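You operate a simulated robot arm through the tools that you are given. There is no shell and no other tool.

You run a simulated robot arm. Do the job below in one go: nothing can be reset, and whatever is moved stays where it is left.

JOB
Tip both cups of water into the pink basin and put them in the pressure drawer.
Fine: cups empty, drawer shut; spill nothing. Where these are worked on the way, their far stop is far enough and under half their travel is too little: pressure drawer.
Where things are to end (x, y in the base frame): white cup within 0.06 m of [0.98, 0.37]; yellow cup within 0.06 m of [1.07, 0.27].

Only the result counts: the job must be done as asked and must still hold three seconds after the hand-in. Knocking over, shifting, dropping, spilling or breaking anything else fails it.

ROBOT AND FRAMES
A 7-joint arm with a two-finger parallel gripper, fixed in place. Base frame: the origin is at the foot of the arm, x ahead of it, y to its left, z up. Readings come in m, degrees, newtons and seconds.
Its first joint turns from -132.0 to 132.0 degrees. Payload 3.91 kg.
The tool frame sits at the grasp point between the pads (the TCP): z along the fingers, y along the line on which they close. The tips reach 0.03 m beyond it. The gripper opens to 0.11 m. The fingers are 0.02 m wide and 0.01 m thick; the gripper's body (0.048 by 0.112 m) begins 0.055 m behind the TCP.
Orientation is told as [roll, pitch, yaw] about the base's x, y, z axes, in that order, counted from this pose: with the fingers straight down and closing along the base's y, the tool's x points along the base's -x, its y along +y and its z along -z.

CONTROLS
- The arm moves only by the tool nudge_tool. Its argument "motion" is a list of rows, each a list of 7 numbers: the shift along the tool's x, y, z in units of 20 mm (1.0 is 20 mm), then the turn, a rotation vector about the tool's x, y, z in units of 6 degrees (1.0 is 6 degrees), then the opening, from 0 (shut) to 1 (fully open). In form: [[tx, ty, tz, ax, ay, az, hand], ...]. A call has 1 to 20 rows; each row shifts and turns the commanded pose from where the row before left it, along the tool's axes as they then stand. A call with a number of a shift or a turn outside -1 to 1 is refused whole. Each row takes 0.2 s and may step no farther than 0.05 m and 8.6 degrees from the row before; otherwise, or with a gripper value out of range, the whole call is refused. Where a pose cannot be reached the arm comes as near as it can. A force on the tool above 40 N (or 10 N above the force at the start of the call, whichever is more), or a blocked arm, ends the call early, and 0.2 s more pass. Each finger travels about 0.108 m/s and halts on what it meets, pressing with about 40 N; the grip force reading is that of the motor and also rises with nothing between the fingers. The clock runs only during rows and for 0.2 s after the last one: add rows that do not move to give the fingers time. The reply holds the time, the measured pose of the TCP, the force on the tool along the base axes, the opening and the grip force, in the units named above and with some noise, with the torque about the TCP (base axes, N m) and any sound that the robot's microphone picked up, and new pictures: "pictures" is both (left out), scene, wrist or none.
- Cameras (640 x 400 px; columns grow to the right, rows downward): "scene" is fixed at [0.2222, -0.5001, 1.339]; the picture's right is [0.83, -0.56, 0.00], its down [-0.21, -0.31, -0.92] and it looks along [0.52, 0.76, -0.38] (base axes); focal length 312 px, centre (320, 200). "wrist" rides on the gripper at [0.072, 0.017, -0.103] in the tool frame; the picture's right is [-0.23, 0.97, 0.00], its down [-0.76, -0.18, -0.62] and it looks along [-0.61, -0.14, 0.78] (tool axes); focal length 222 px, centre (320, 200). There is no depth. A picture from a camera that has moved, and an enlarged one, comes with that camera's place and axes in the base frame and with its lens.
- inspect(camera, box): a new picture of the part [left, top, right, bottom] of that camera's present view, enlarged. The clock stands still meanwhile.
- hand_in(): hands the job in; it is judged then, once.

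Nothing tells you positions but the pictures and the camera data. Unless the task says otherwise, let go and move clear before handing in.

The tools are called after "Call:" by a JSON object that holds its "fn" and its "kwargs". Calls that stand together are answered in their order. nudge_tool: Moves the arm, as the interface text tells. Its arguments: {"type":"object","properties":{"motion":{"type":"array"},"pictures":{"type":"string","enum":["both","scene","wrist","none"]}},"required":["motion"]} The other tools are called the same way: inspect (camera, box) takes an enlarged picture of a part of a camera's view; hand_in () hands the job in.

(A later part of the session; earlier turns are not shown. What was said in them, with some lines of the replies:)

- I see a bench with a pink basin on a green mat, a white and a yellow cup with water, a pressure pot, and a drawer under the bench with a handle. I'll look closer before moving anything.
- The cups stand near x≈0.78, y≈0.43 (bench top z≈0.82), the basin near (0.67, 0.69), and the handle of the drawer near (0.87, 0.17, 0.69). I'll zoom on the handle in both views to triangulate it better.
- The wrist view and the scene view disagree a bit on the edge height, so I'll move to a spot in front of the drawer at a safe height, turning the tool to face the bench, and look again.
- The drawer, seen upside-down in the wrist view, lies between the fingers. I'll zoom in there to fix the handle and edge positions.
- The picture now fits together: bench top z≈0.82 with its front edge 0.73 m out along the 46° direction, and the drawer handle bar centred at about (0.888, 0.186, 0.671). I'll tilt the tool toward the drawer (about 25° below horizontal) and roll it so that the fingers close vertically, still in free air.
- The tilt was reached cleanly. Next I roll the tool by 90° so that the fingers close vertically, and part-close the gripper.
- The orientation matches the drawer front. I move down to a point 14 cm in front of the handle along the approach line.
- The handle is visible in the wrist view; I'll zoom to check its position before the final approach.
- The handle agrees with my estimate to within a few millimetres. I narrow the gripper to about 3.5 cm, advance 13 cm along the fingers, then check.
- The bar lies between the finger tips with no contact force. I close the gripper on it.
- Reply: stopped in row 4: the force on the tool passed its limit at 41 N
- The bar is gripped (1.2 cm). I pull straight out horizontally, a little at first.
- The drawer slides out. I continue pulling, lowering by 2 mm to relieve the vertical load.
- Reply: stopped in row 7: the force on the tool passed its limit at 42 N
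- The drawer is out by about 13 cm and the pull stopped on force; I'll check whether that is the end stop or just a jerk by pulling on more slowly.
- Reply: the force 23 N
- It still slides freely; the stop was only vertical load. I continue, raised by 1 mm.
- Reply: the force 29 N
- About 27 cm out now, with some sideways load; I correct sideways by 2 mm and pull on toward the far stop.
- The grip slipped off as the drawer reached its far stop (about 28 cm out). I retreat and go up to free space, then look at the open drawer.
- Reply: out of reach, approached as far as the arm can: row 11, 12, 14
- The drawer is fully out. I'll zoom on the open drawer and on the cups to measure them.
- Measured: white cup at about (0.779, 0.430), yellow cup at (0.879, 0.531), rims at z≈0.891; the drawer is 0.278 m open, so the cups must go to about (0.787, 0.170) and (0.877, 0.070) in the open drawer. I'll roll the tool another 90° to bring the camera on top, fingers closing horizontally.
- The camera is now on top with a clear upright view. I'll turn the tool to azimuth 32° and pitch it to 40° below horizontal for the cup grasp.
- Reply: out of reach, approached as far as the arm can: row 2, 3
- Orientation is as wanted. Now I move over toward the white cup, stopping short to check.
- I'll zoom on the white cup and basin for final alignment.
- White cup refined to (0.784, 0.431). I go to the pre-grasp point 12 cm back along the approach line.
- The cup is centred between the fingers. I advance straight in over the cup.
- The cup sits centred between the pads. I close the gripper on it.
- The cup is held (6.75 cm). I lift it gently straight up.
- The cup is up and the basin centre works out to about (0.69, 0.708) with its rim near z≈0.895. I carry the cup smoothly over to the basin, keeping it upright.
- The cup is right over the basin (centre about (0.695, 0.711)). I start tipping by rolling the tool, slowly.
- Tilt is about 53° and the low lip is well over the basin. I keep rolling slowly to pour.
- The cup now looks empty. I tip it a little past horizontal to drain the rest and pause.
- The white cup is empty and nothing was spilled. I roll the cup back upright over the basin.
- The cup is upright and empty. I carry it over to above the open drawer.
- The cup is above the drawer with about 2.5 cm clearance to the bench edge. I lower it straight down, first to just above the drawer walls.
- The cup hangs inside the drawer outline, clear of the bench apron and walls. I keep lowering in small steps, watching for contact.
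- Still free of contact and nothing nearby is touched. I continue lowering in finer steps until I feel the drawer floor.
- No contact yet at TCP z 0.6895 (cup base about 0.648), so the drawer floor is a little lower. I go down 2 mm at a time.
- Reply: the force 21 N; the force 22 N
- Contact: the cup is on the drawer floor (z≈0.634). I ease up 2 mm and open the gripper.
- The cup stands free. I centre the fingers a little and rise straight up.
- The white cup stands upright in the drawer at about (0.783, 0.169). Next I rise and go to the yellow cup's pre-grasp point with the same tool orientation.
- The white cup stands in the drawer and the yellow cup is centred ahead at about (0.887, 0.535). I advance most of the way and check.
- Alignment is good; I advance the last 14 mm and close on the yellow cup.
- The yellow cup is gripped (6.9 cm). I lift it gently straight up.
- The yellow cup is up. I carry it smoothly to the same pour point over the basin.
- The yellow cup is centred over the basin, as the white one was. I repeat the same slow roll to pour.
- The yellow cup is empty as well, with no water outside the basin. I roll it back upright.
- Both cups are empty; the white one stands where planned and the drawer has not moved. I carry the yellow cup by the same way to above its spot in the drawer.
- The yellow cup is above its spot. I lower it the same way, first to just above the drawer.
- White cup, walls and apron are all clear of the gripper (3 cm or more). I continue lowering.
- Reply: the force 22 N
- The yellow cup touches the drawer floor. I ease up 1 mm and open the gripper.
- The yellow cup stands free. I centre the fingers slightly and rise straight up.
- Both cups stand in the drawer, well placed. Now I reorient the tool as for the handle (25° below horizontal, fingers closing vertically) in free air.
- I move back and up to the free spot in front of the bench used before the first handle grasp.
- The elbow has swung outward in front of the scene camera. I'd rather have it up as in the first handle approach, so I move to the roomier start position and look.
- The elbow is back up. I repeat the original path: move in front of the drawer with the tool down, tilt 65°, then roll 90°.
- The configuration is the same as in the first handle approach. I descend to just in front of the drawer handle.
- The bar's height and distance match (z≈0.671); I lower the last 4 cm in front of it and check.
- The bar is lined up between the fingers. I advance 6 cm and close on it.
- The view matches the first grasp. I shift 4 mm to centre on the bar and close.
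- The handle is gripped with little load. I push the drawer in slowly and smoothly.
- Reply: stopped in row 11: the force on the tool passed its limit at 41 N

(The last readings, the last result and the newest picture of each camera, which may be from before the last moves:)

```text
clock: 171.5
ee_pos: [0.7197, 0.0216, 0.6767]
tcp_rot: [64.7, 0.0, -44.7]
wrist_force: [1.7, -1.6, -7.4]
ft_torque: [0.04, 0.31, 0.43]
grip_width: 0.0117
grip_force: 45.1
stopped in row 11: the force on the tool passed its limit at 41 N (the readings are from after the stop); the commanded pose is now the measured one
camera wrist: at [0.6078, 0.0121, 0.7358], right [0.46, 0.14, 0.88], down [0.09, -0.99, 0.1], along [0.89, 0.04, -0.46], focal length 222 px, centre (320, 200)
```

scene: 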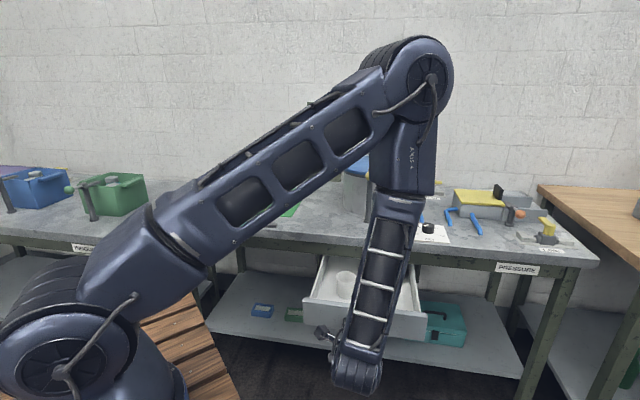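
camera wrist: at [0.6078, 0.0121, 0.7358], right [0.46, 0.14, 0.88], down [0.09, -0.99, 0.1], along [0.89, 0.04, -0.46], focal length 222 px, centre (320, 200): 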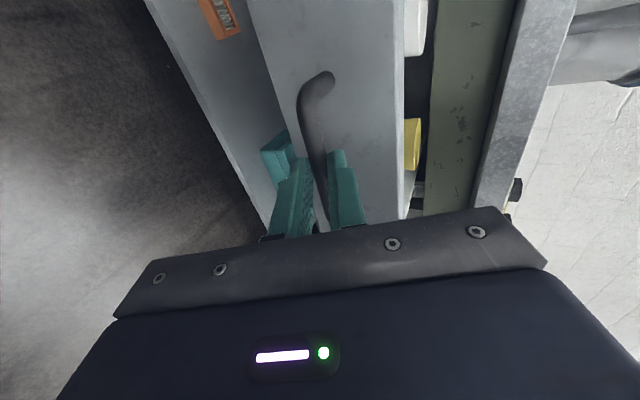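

Good progress (6 cm); the stop is just small vertical strain, now relaxed. I continue in short segments.

Call:
{"fn": "nudge_tool", "kwargs": {"motion": [[0, 0.042, 0.091, 0, 0, 0, 0], [0, 0.085, 0.181, 0, 0, 0, 0], [0, 0.127, 0.272, 0, 0, 0, 0], [0, 0.169, 0.362, 0, 0, 0, 0], [0, 0.169, 0.362, 0, 0, 0, 0], [0, 0.169, 0.362, 0, 0, 0, 0], [0, 0.127, 0.272, 0, 0, 0, 0], [0, 0.085, 0.181, 0, 0, 0, 0], [0, 0, 0, 0, 0, 0, 0]], "pictures": "none"}}

```text
clock: 173.5
ee_pos: [0.7523, 0.0531, 0.6773]
tcp_rot: [64.7, 0.2, -44.6]
wrist_force: [4.5, -5.9, -35.8]
ft_torque: [-0.58, 0.68, 0.17]
grip_width: 0.0116
grip_force: 45.1
```

Call:
{"fn": "nudge_tool", "kwargs": {"motion": [[0, -0.09, 0.042, 0, 0, 0, 0], [0, 0.042, 0.091, 0, 0, 0, 0], [0, 0.085, 0.181, 0, 0, 0, 0], [0, 0.127, 0.272, 0, 0, 0, 0], [0, 0.15, 0.362, 0, 0, 0, 0], [0, 0.15, 0.362, 0, 0, 0, 0], [0, 0.127, 0.272, 0, 0, 0, 0], [0, 0.085, 0.181, 0, 0, 0, 0], [0, 0, 0, 0, 0, 0, 0]], "pictures": "none"}}

```text
clock: 174.9
ee_pos: [0.7724, 0.073, 0.6755]
tcp_rot: [65.2, 0.0, -44.7]
wrist_force: [-1.2, 0.1, 8.2]
ft_torque: [0.24, 0.03, -0.21]
grip_width: 0.0116
grip_force: 44.8
stopped in row 6: the force on the tool passed its limit at 48 N (the readings are from after the stop); the commanded pose is now the measured one
```

Call:
{"fn": "nudge_tool", "kwargs": {"motion": [[0, 0.06, 0.08, 0, 0, 0, 0], [0, 0.085, 0.181, 0, 0, 0, 0], [0, 0.127, 0.272, 0, 0, 0, 0], [0, 0.169, 0.362, 0, 0, 0, 0], [0, 0.169, 0.362, 0, 0, 0, 0], [0, 0.127, 0.272, 0, 0, 0, 0], [0, 0.085, 0.181, 0, 0, 0, 0], [0, 0, 0, 0, 0, 0, 0]], "pictures": "both"}}

```text
clock: 176.7
ee_pos: [0.798, 0.1002, 0.6765]
tcp_rot: [65.1, 0.0, -44.5]
wrist_force: [2.1, -0.6, 7.2]
ft_torque: [0.48, 0.23, 0.66]
grip_width: 0.0118
grip_force: 45.3
camera wrist: at [0.6853, 0.0901, 0.7349], right [0.45, 0.13, 0.88], down [0.09, -0.99, 0.1], along [0.89, 0.04, -0.46], focal length 222 px, centre (320, 200)
```

scene: 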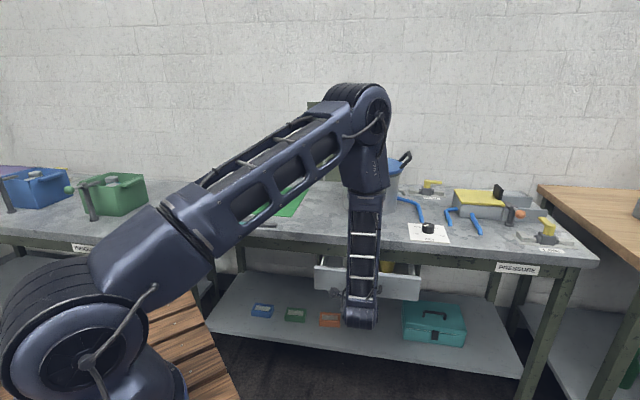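
wrist: 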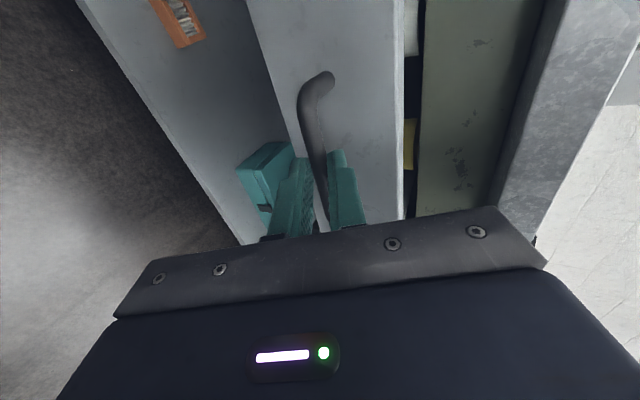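

The drawer is halfway in. I'll check the cups against the apron before pushing on.

Call:
{"fn": "inspect", "kwargs": {"camera": "scene", "box": [300, 235, 440, 330]}}

Call:
{"fn": "inspect", "kwargs": {"camera": "wrist", "box": [340, 0, 540, 220]}}

```text
4.21 times, centred on (370, 282) of scene
camera zoom: at [0.2222, -0.5001, 1.339], right [0.83, -0.56, 0.0], down [-0.21, -0.31, -0.92], along [0.52, 0.76, -0.38], focal length 1311 px, centre (110, -147)
```

zoom: 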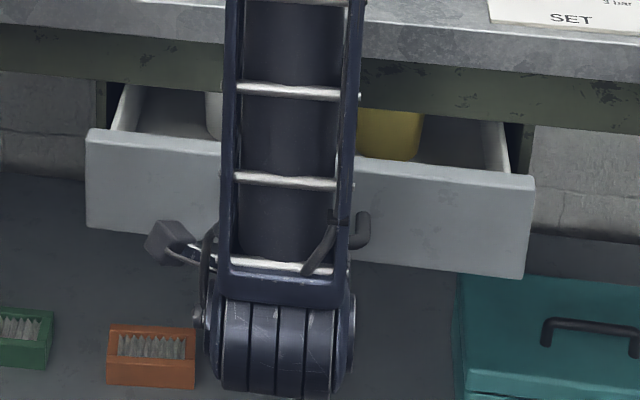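

```text
1.82 times, centred on (440, 110) of wrist
camera zoom: at [0.6853, 0.0901, 0.7349], right [0.45, 0.13, 0.88], down [0.09, -0.99, 0.1], along [0.89, 0.04, -0.46], focal length 404 px, centre (102, 364)
```

zoom: 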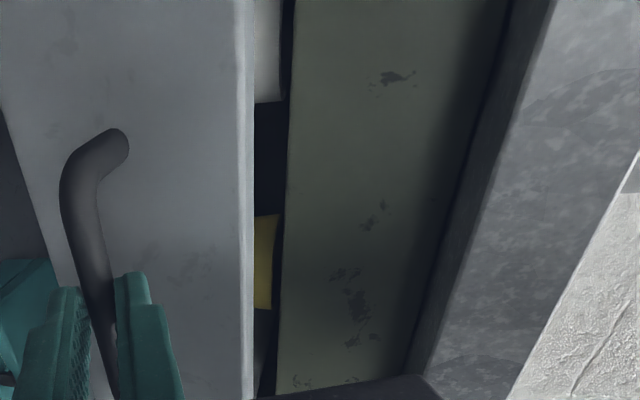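

The cups already pass under the apron with clearance. I continue closing.

Call:
{"fn": "nudge_tool", "kwargs": {"motion": [[0, 0.042, 0.091, 0, 0, 0, 0], [0, 0.085, 0.181, 0, 0, 0, 0], [0, 0.127, 0.272, 0, 0, 0, 0], [0, 0.169, 0.362, 0, 0, 0, 0], [0, 0.169, 0.362, 0, 0, 0, 0], [0, 0.127, 0.272, 0, 0, 0, 0], [0, 0.085, 0.181, 0, 0, 0, 0], [0, 0, 0, 0, 0, 0, 0]], "pictures": "none"}}

Call:
{"fn": "nudge_tool", "kwargs": {"motion": [[0, 0.042, 0.091, 0, 0, 0, 0], [0, 0.085, 0.181, 0, 0, 0, 0], [0, 0.127, 0.272, 0, 0, 0, 0], [0, 0.169, 0.362, 0, 0, 0, 0], [0, 0.127, 0.272, 0, 0, 0, 0], [0, 0.085, 0.181, 0, 0, 0, 0], [0, 0, 0, 0, 0, 0, 0]], "pictures": "none"}}

```text
clock: 178.5
ee_pos: [0.8243, 0.1262, 0.6761]
tcp_rot: [65.0, -0.1, -44.5]
wrist_force: [1.9, -1.7, 10.7]
ft_torque: [0.23, -0.21, -0.59]
grip_width: 0.0118
grip_force: 45.6
```

```text
clock: 180.1
ee_pos: [0.8444, 0.1466, 0.6769]
tcp_rot: [65.2, 0.0, -44.6]
wrist_force: [1.7, -2.0, 17.4]
ft_torque: [0.38, -0.23, -0.3]
grip_width: 0.0117
grip_force: 45.1
```

Call:
{"fn": "nudge_tool", "kwargs": {"motion": [[0, 0.08, 0.072, 0, 0, 0, 0], [0, 0.085, 0.181, 0, 0, 0, 0], [0, 0.127, 0.272, 0, 0, 0, 0], [0, 0.127, 0.272, 0, 0, 0, 0], [0, 0.085, 0.181, 0, 0, 0, 0], [0, 0.085, 0.181, 0, 0, 0, 0], [0, 0, 0, 0, 0, 0, 0]], "pictures": "none"}}

Call:
{"fn": "nudge_tool", "kwargs": {"motion": [[0, 0.042, 0.091, 0, 0, 0, 0], [0, 0.042, 0.091, 0, 0, 0, 0], [0, 0.042, 0.091, 0, 0, 0, 0], [0, 0.042, 0.091, 0, 0, 0, 0], [0, 0.042, 0.091, 0, 0, 0, 0], [0, 0.042, 0.091, 0, 0, 0, 0], [0, 0, 0, 0, 0, 0, 0]], "pictures": "both"}}

```text
clock: 181.7
ee_pos: [0.8612, 0.1664, 0.6769]
tcp_rot: [65.0, 0.0, -44.8]
wrist_force: [18.9, -19.6, -29.7]
ft_torque: [-0.69, 0.31, -0.78]
grip_width: 0.0118
grip_force: 45.0
```

```text
clock: 183.3
ee_pos: [0.8708, 0.1752, 0.677]
tcp_rot: [64.9, 0.0, -44.6]
wrist_force: [-18.3, -19.9, -3.9]
ft_torque: [0.02, 0.67, 0.62]
grip_width: 0.0114
grip_force: 44.7
camera wrist: at [0.7579, 0.1643, 0.7354], right [0.45, 0.13, 0.88], down [0.09, -0.99, 0.1], along [0.89, 0.04, -0.46], focal length 222 px, centre (320, 200)
```

scene: 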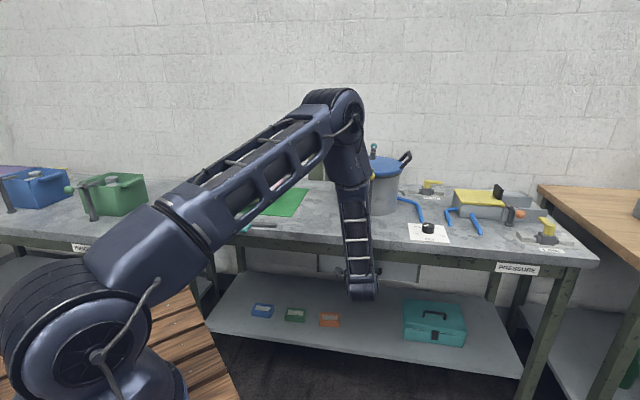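
wrist: 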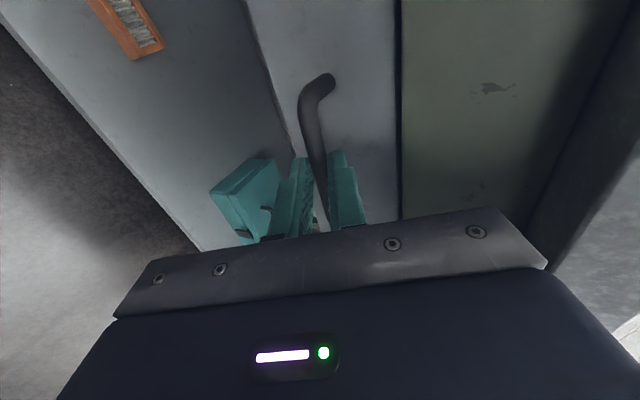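

The drawer pushes back along its axis (about 27 N): it is at its closed stop. I press 1 mm more, then release the handle.

Call:
{"fn": "nudge_tool", "kwargs": {"motion": [[0, 0.015, 0.032, 0, 0, 0, 0], [0, 0, 0, 0, 0, 0, 0]], "pictures": "none"}}

Call:
{"fn": "nudge_tool", "kwargs": {"motion": [[0, -0.01, -0.022, 0, 0, 0, 0.12], [0, 0, 0, 0, 0, 0, 0.25], [0, 0, 0, 0, 0, 0, 0.34], [0, 0, 0, 0, 0, 0, 0.34]], "pictures": "wrist"}}

```text
clock: 183.9
ee_pos: [0.8706, 0.1755, 0.6758]
tcp_rot: [65.1, 0.0, -44.6]
wrist_force: [-30.9, -19.6, -9.6]
ft_torque: [-0.34, 0.71, 0.15]
grip_width: 0.0117
grip_force: 45.1
```

```text
clock: 184.9
ee_pos: [0.8701, 0.1751, 0.678]
tcp_rot: [65.1, 0.0, -44.6]
wrist_force: [-0.1, 0.7, 0.6]
ft_torque: [0.01, -0.02, 0.0]
grip_width: 0.0373
grip_force: 0.1
camera wrist: at [0.7589, 0.1649, 0.7353], right [0.45, 0.13, 0.88], down [0.09, -0.99, 0.1], along [0.89, 0.04, -0.46], focal length 222 px, centre (320, 200)
```

wrist: 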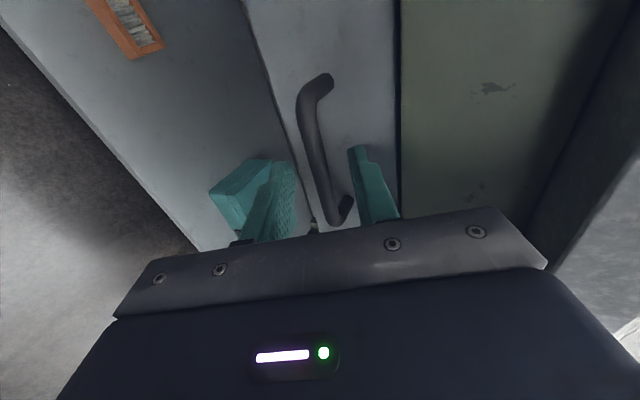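

The handle is released. I back straight out along the approach line and look at the result.

Call:
{"fn": "nudge_tool", "kwargs": {"motion": [[0, 0, -0.5, 0, 0, 0, 0.34], [0, 0, -1, 0, 0, 0, 0.34], [0, 0, -1, 0, 0, 0, 0.34], [0, 0, -1, 0, 0, 0, 0.34], [0, 0, -1, 0, 0, 0, 0.34], [0, 0, -1, 0, 0, 0, 0.34], [0, 0, -1, 0, 0, 0, 0.34], [0, 0, 0, 0, 0, 0, 0.34]]}}

Call:
{"fn": "nudge_tool", "kwargs": {"motion": [[0, 1, -0.8, 0, 0, 0, 0.34], [0, 1, -0.8, 0, 0, 0, 0.34], [0, 1, -0.8, 0, 0, 0, 0.34], [0, 1, -0.8, 0, 0, 0, 0.34], [0, 1, -0.8, 0, 0, 0, 0.34], [0, 1, -0.8, 0, 0, 0, 0.34], [0, 1, -0.8, 0, 0, 0, 0.34], [0, 1, -0.8, 0, 0, 0, 0.34], [0, 1, -0.8, 0, 0, 0, 0.34], [0, 1, -0.8, 0, 0, 0, 0.34], [0, 1, -0.8, 0, 0, 0, 0.34], [0, 1, -0.6, 0, 0, 0, 0.34], [0, 1, -0.6, 0, 0, 0, 0.34], [0, 0, 0, 0, 0, 0, 0.34]]}}

Call:
{"fn": "inspect", "kwargs": {"camera": "scene", "box": [290, 235, 440, 330]}}

```text
clock: 186.7
ee_pos: [0.7898, 0.0908, 0.7307]
tcp_rot: [65.2, 0.0, -44.5]
wrist_force: [-0.1, -0.5, -0.1]
ft_torque: [-0.01, -0.01, 0.02]
grip_width: 0.037
grip_force: 0.1
camera wrist: at [0.6768, 0.0802, 0.79], right [0.45, 0.13, 0.88], down [0.09, -0.99, 0.1], along [0.89, 0.04, -0.46], focal length 222 px, centre (320, 200)
```

scene: 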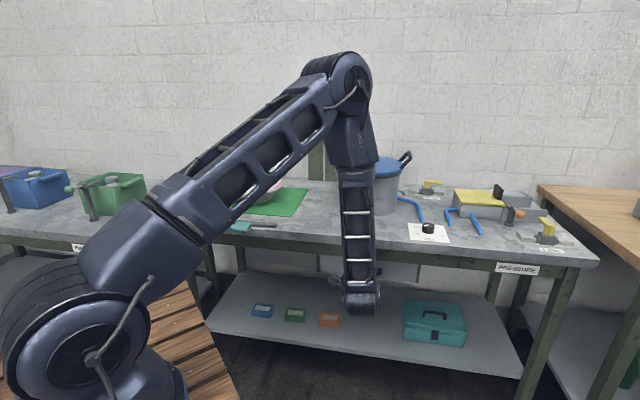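
wrist: 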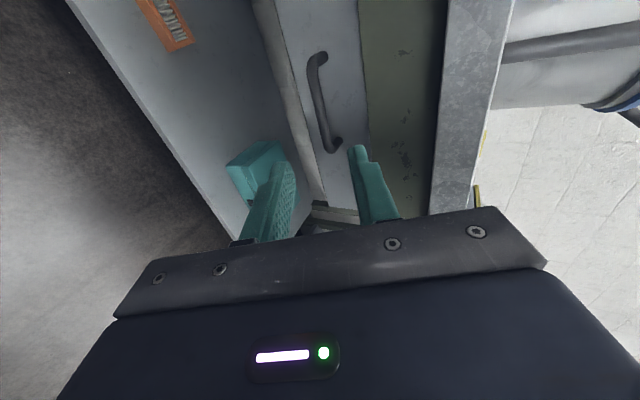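

```text
clock: 189.7
ee_pos: [0.7374, 0.0392, 1.0536]
tcp_rot: [65.1, 0.0, -44.6]
wrist_force: [0.0, 0.0, -0.3]
ft_torque: [-0.02, 0.01, -0.01]
grip_width: 0.0375
grip_force: 0.1
camera wrist: at [0.625, 0.0293, 1.1114], right [0.45, 0.13, 0.88], down [0.09, -0.99, 0.1], along [0.89, 0.04, -0.46], focal length 222 px, centre (320, 200)
```

scene: 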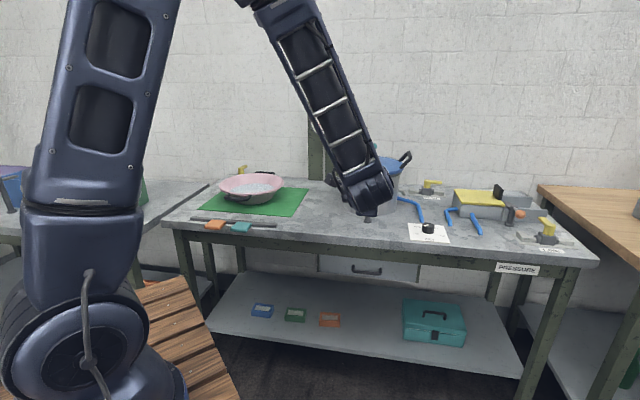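
wrist: 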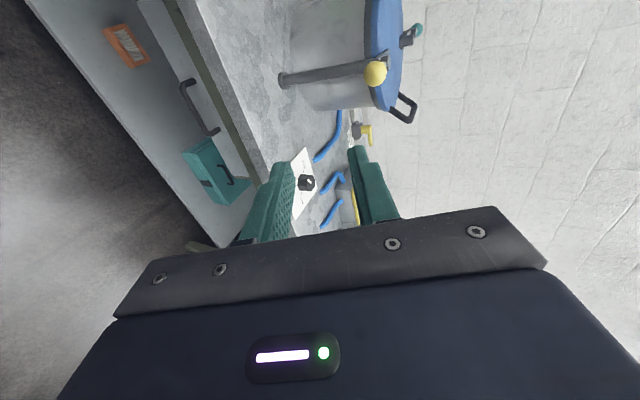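

```text
4.21 times, centred on (365, 282) of scene
camera zoom: at [0.2222, -0.5001, 1.339], right [0.83, -0.56, 0.0], down [-0.21, -0.31, -0.92], along [0.52, 0.76, -0.38], focal length 1311 px, centre (130, -147)
```

zoom: 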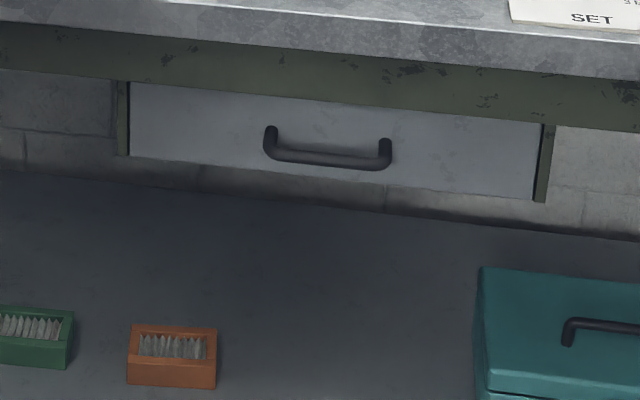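

The drawer looks shut. I'll compare it with the very first view using the same zoom box.

Call:
{"fn": "inspect", "kwargs": {"camera": "scene", "box": [310, 240, 430, 300]}}

Call:
{"fn": "inspect", "kwargs": {"camera": "scene", "box": [180, 140, 420, 290]}}

```text
5.33 times, centred on (370, 270) of scene
camera zoom: at [0.2222, -0.5001, 1.339], right [0.83, -0.56, 0.0], down [-0.21, -0.31, -0.92], along [0.52, 0.76, -0.38], focal length 1661 px, centre (53, -173)
```

zoom: 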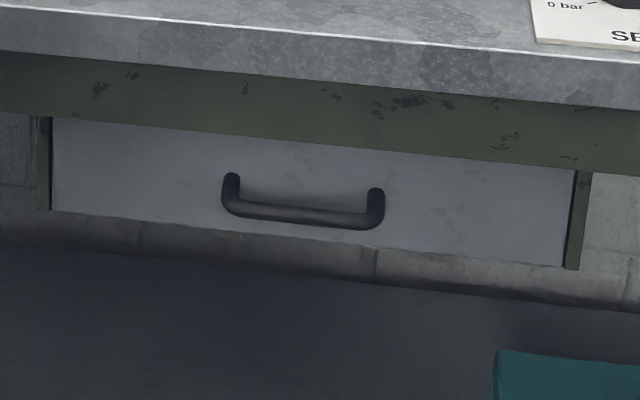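

```text
2.67 times, centred on (300, 215) of scene
camera zoom: at [0.2222, -0.5001, 1.339], right [0.83, -0.56, 0.0], down [-0.21, -0.31, -0.92], along [0.52, 0.76, -0.38], focal length 830 px, centre (373, 160)
```

zoom: 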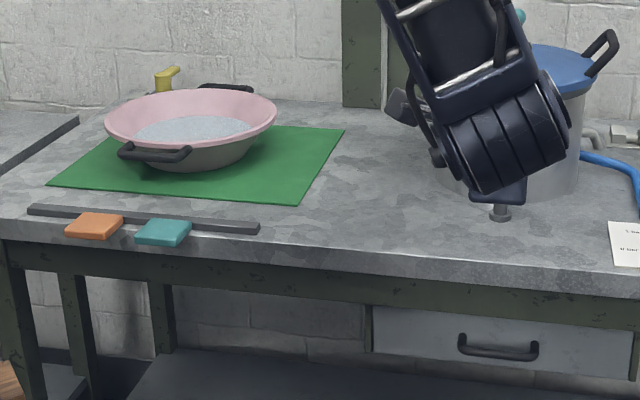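

The drawer face and handle sit exactly where they did at the start, so it is fully shut. Both cups are inside and empty, the basin and bench are undisturbed and dry, and the arm is clear, so I hand in.

Call:
{"fn": "hand_in", "kwargs": {}}

```text
The job is handed in.
```

Both cups are emptied into the pink basin and standing upright in the pressure drawer, which is shut. I've handed the job in, but no pass or fail verdict came back.

- **Cups:** Both looked empty after pouring, and I saw no water outside the basin.
- **Positions:** I couldn't see the cups once the drawer was shut. From where they stood in the open drawer plus the drawer's travel:

| Cup | Estimated position | Target |
|---|---|---|
| White | (0.97, 0.37) | (0.98, 0.37) |
| Yellow | (1.07, 0.26) | (1.07, 0.27) |

  They should be within tolerance unless they slid while the drawer closed. Halfway through closing they were still upright and clearing the bench rail above the drawer.
- **Drawer:** It opened to what I took as its far stop, about 28 cm, where my grip slipped off the handle. I then pushed it in until it resisted. The final picture matches the starting one.
- **Everything else:** The basin, mat, pot and fittings looked unmoved in the last pictures, and the arm is clear of the bench.
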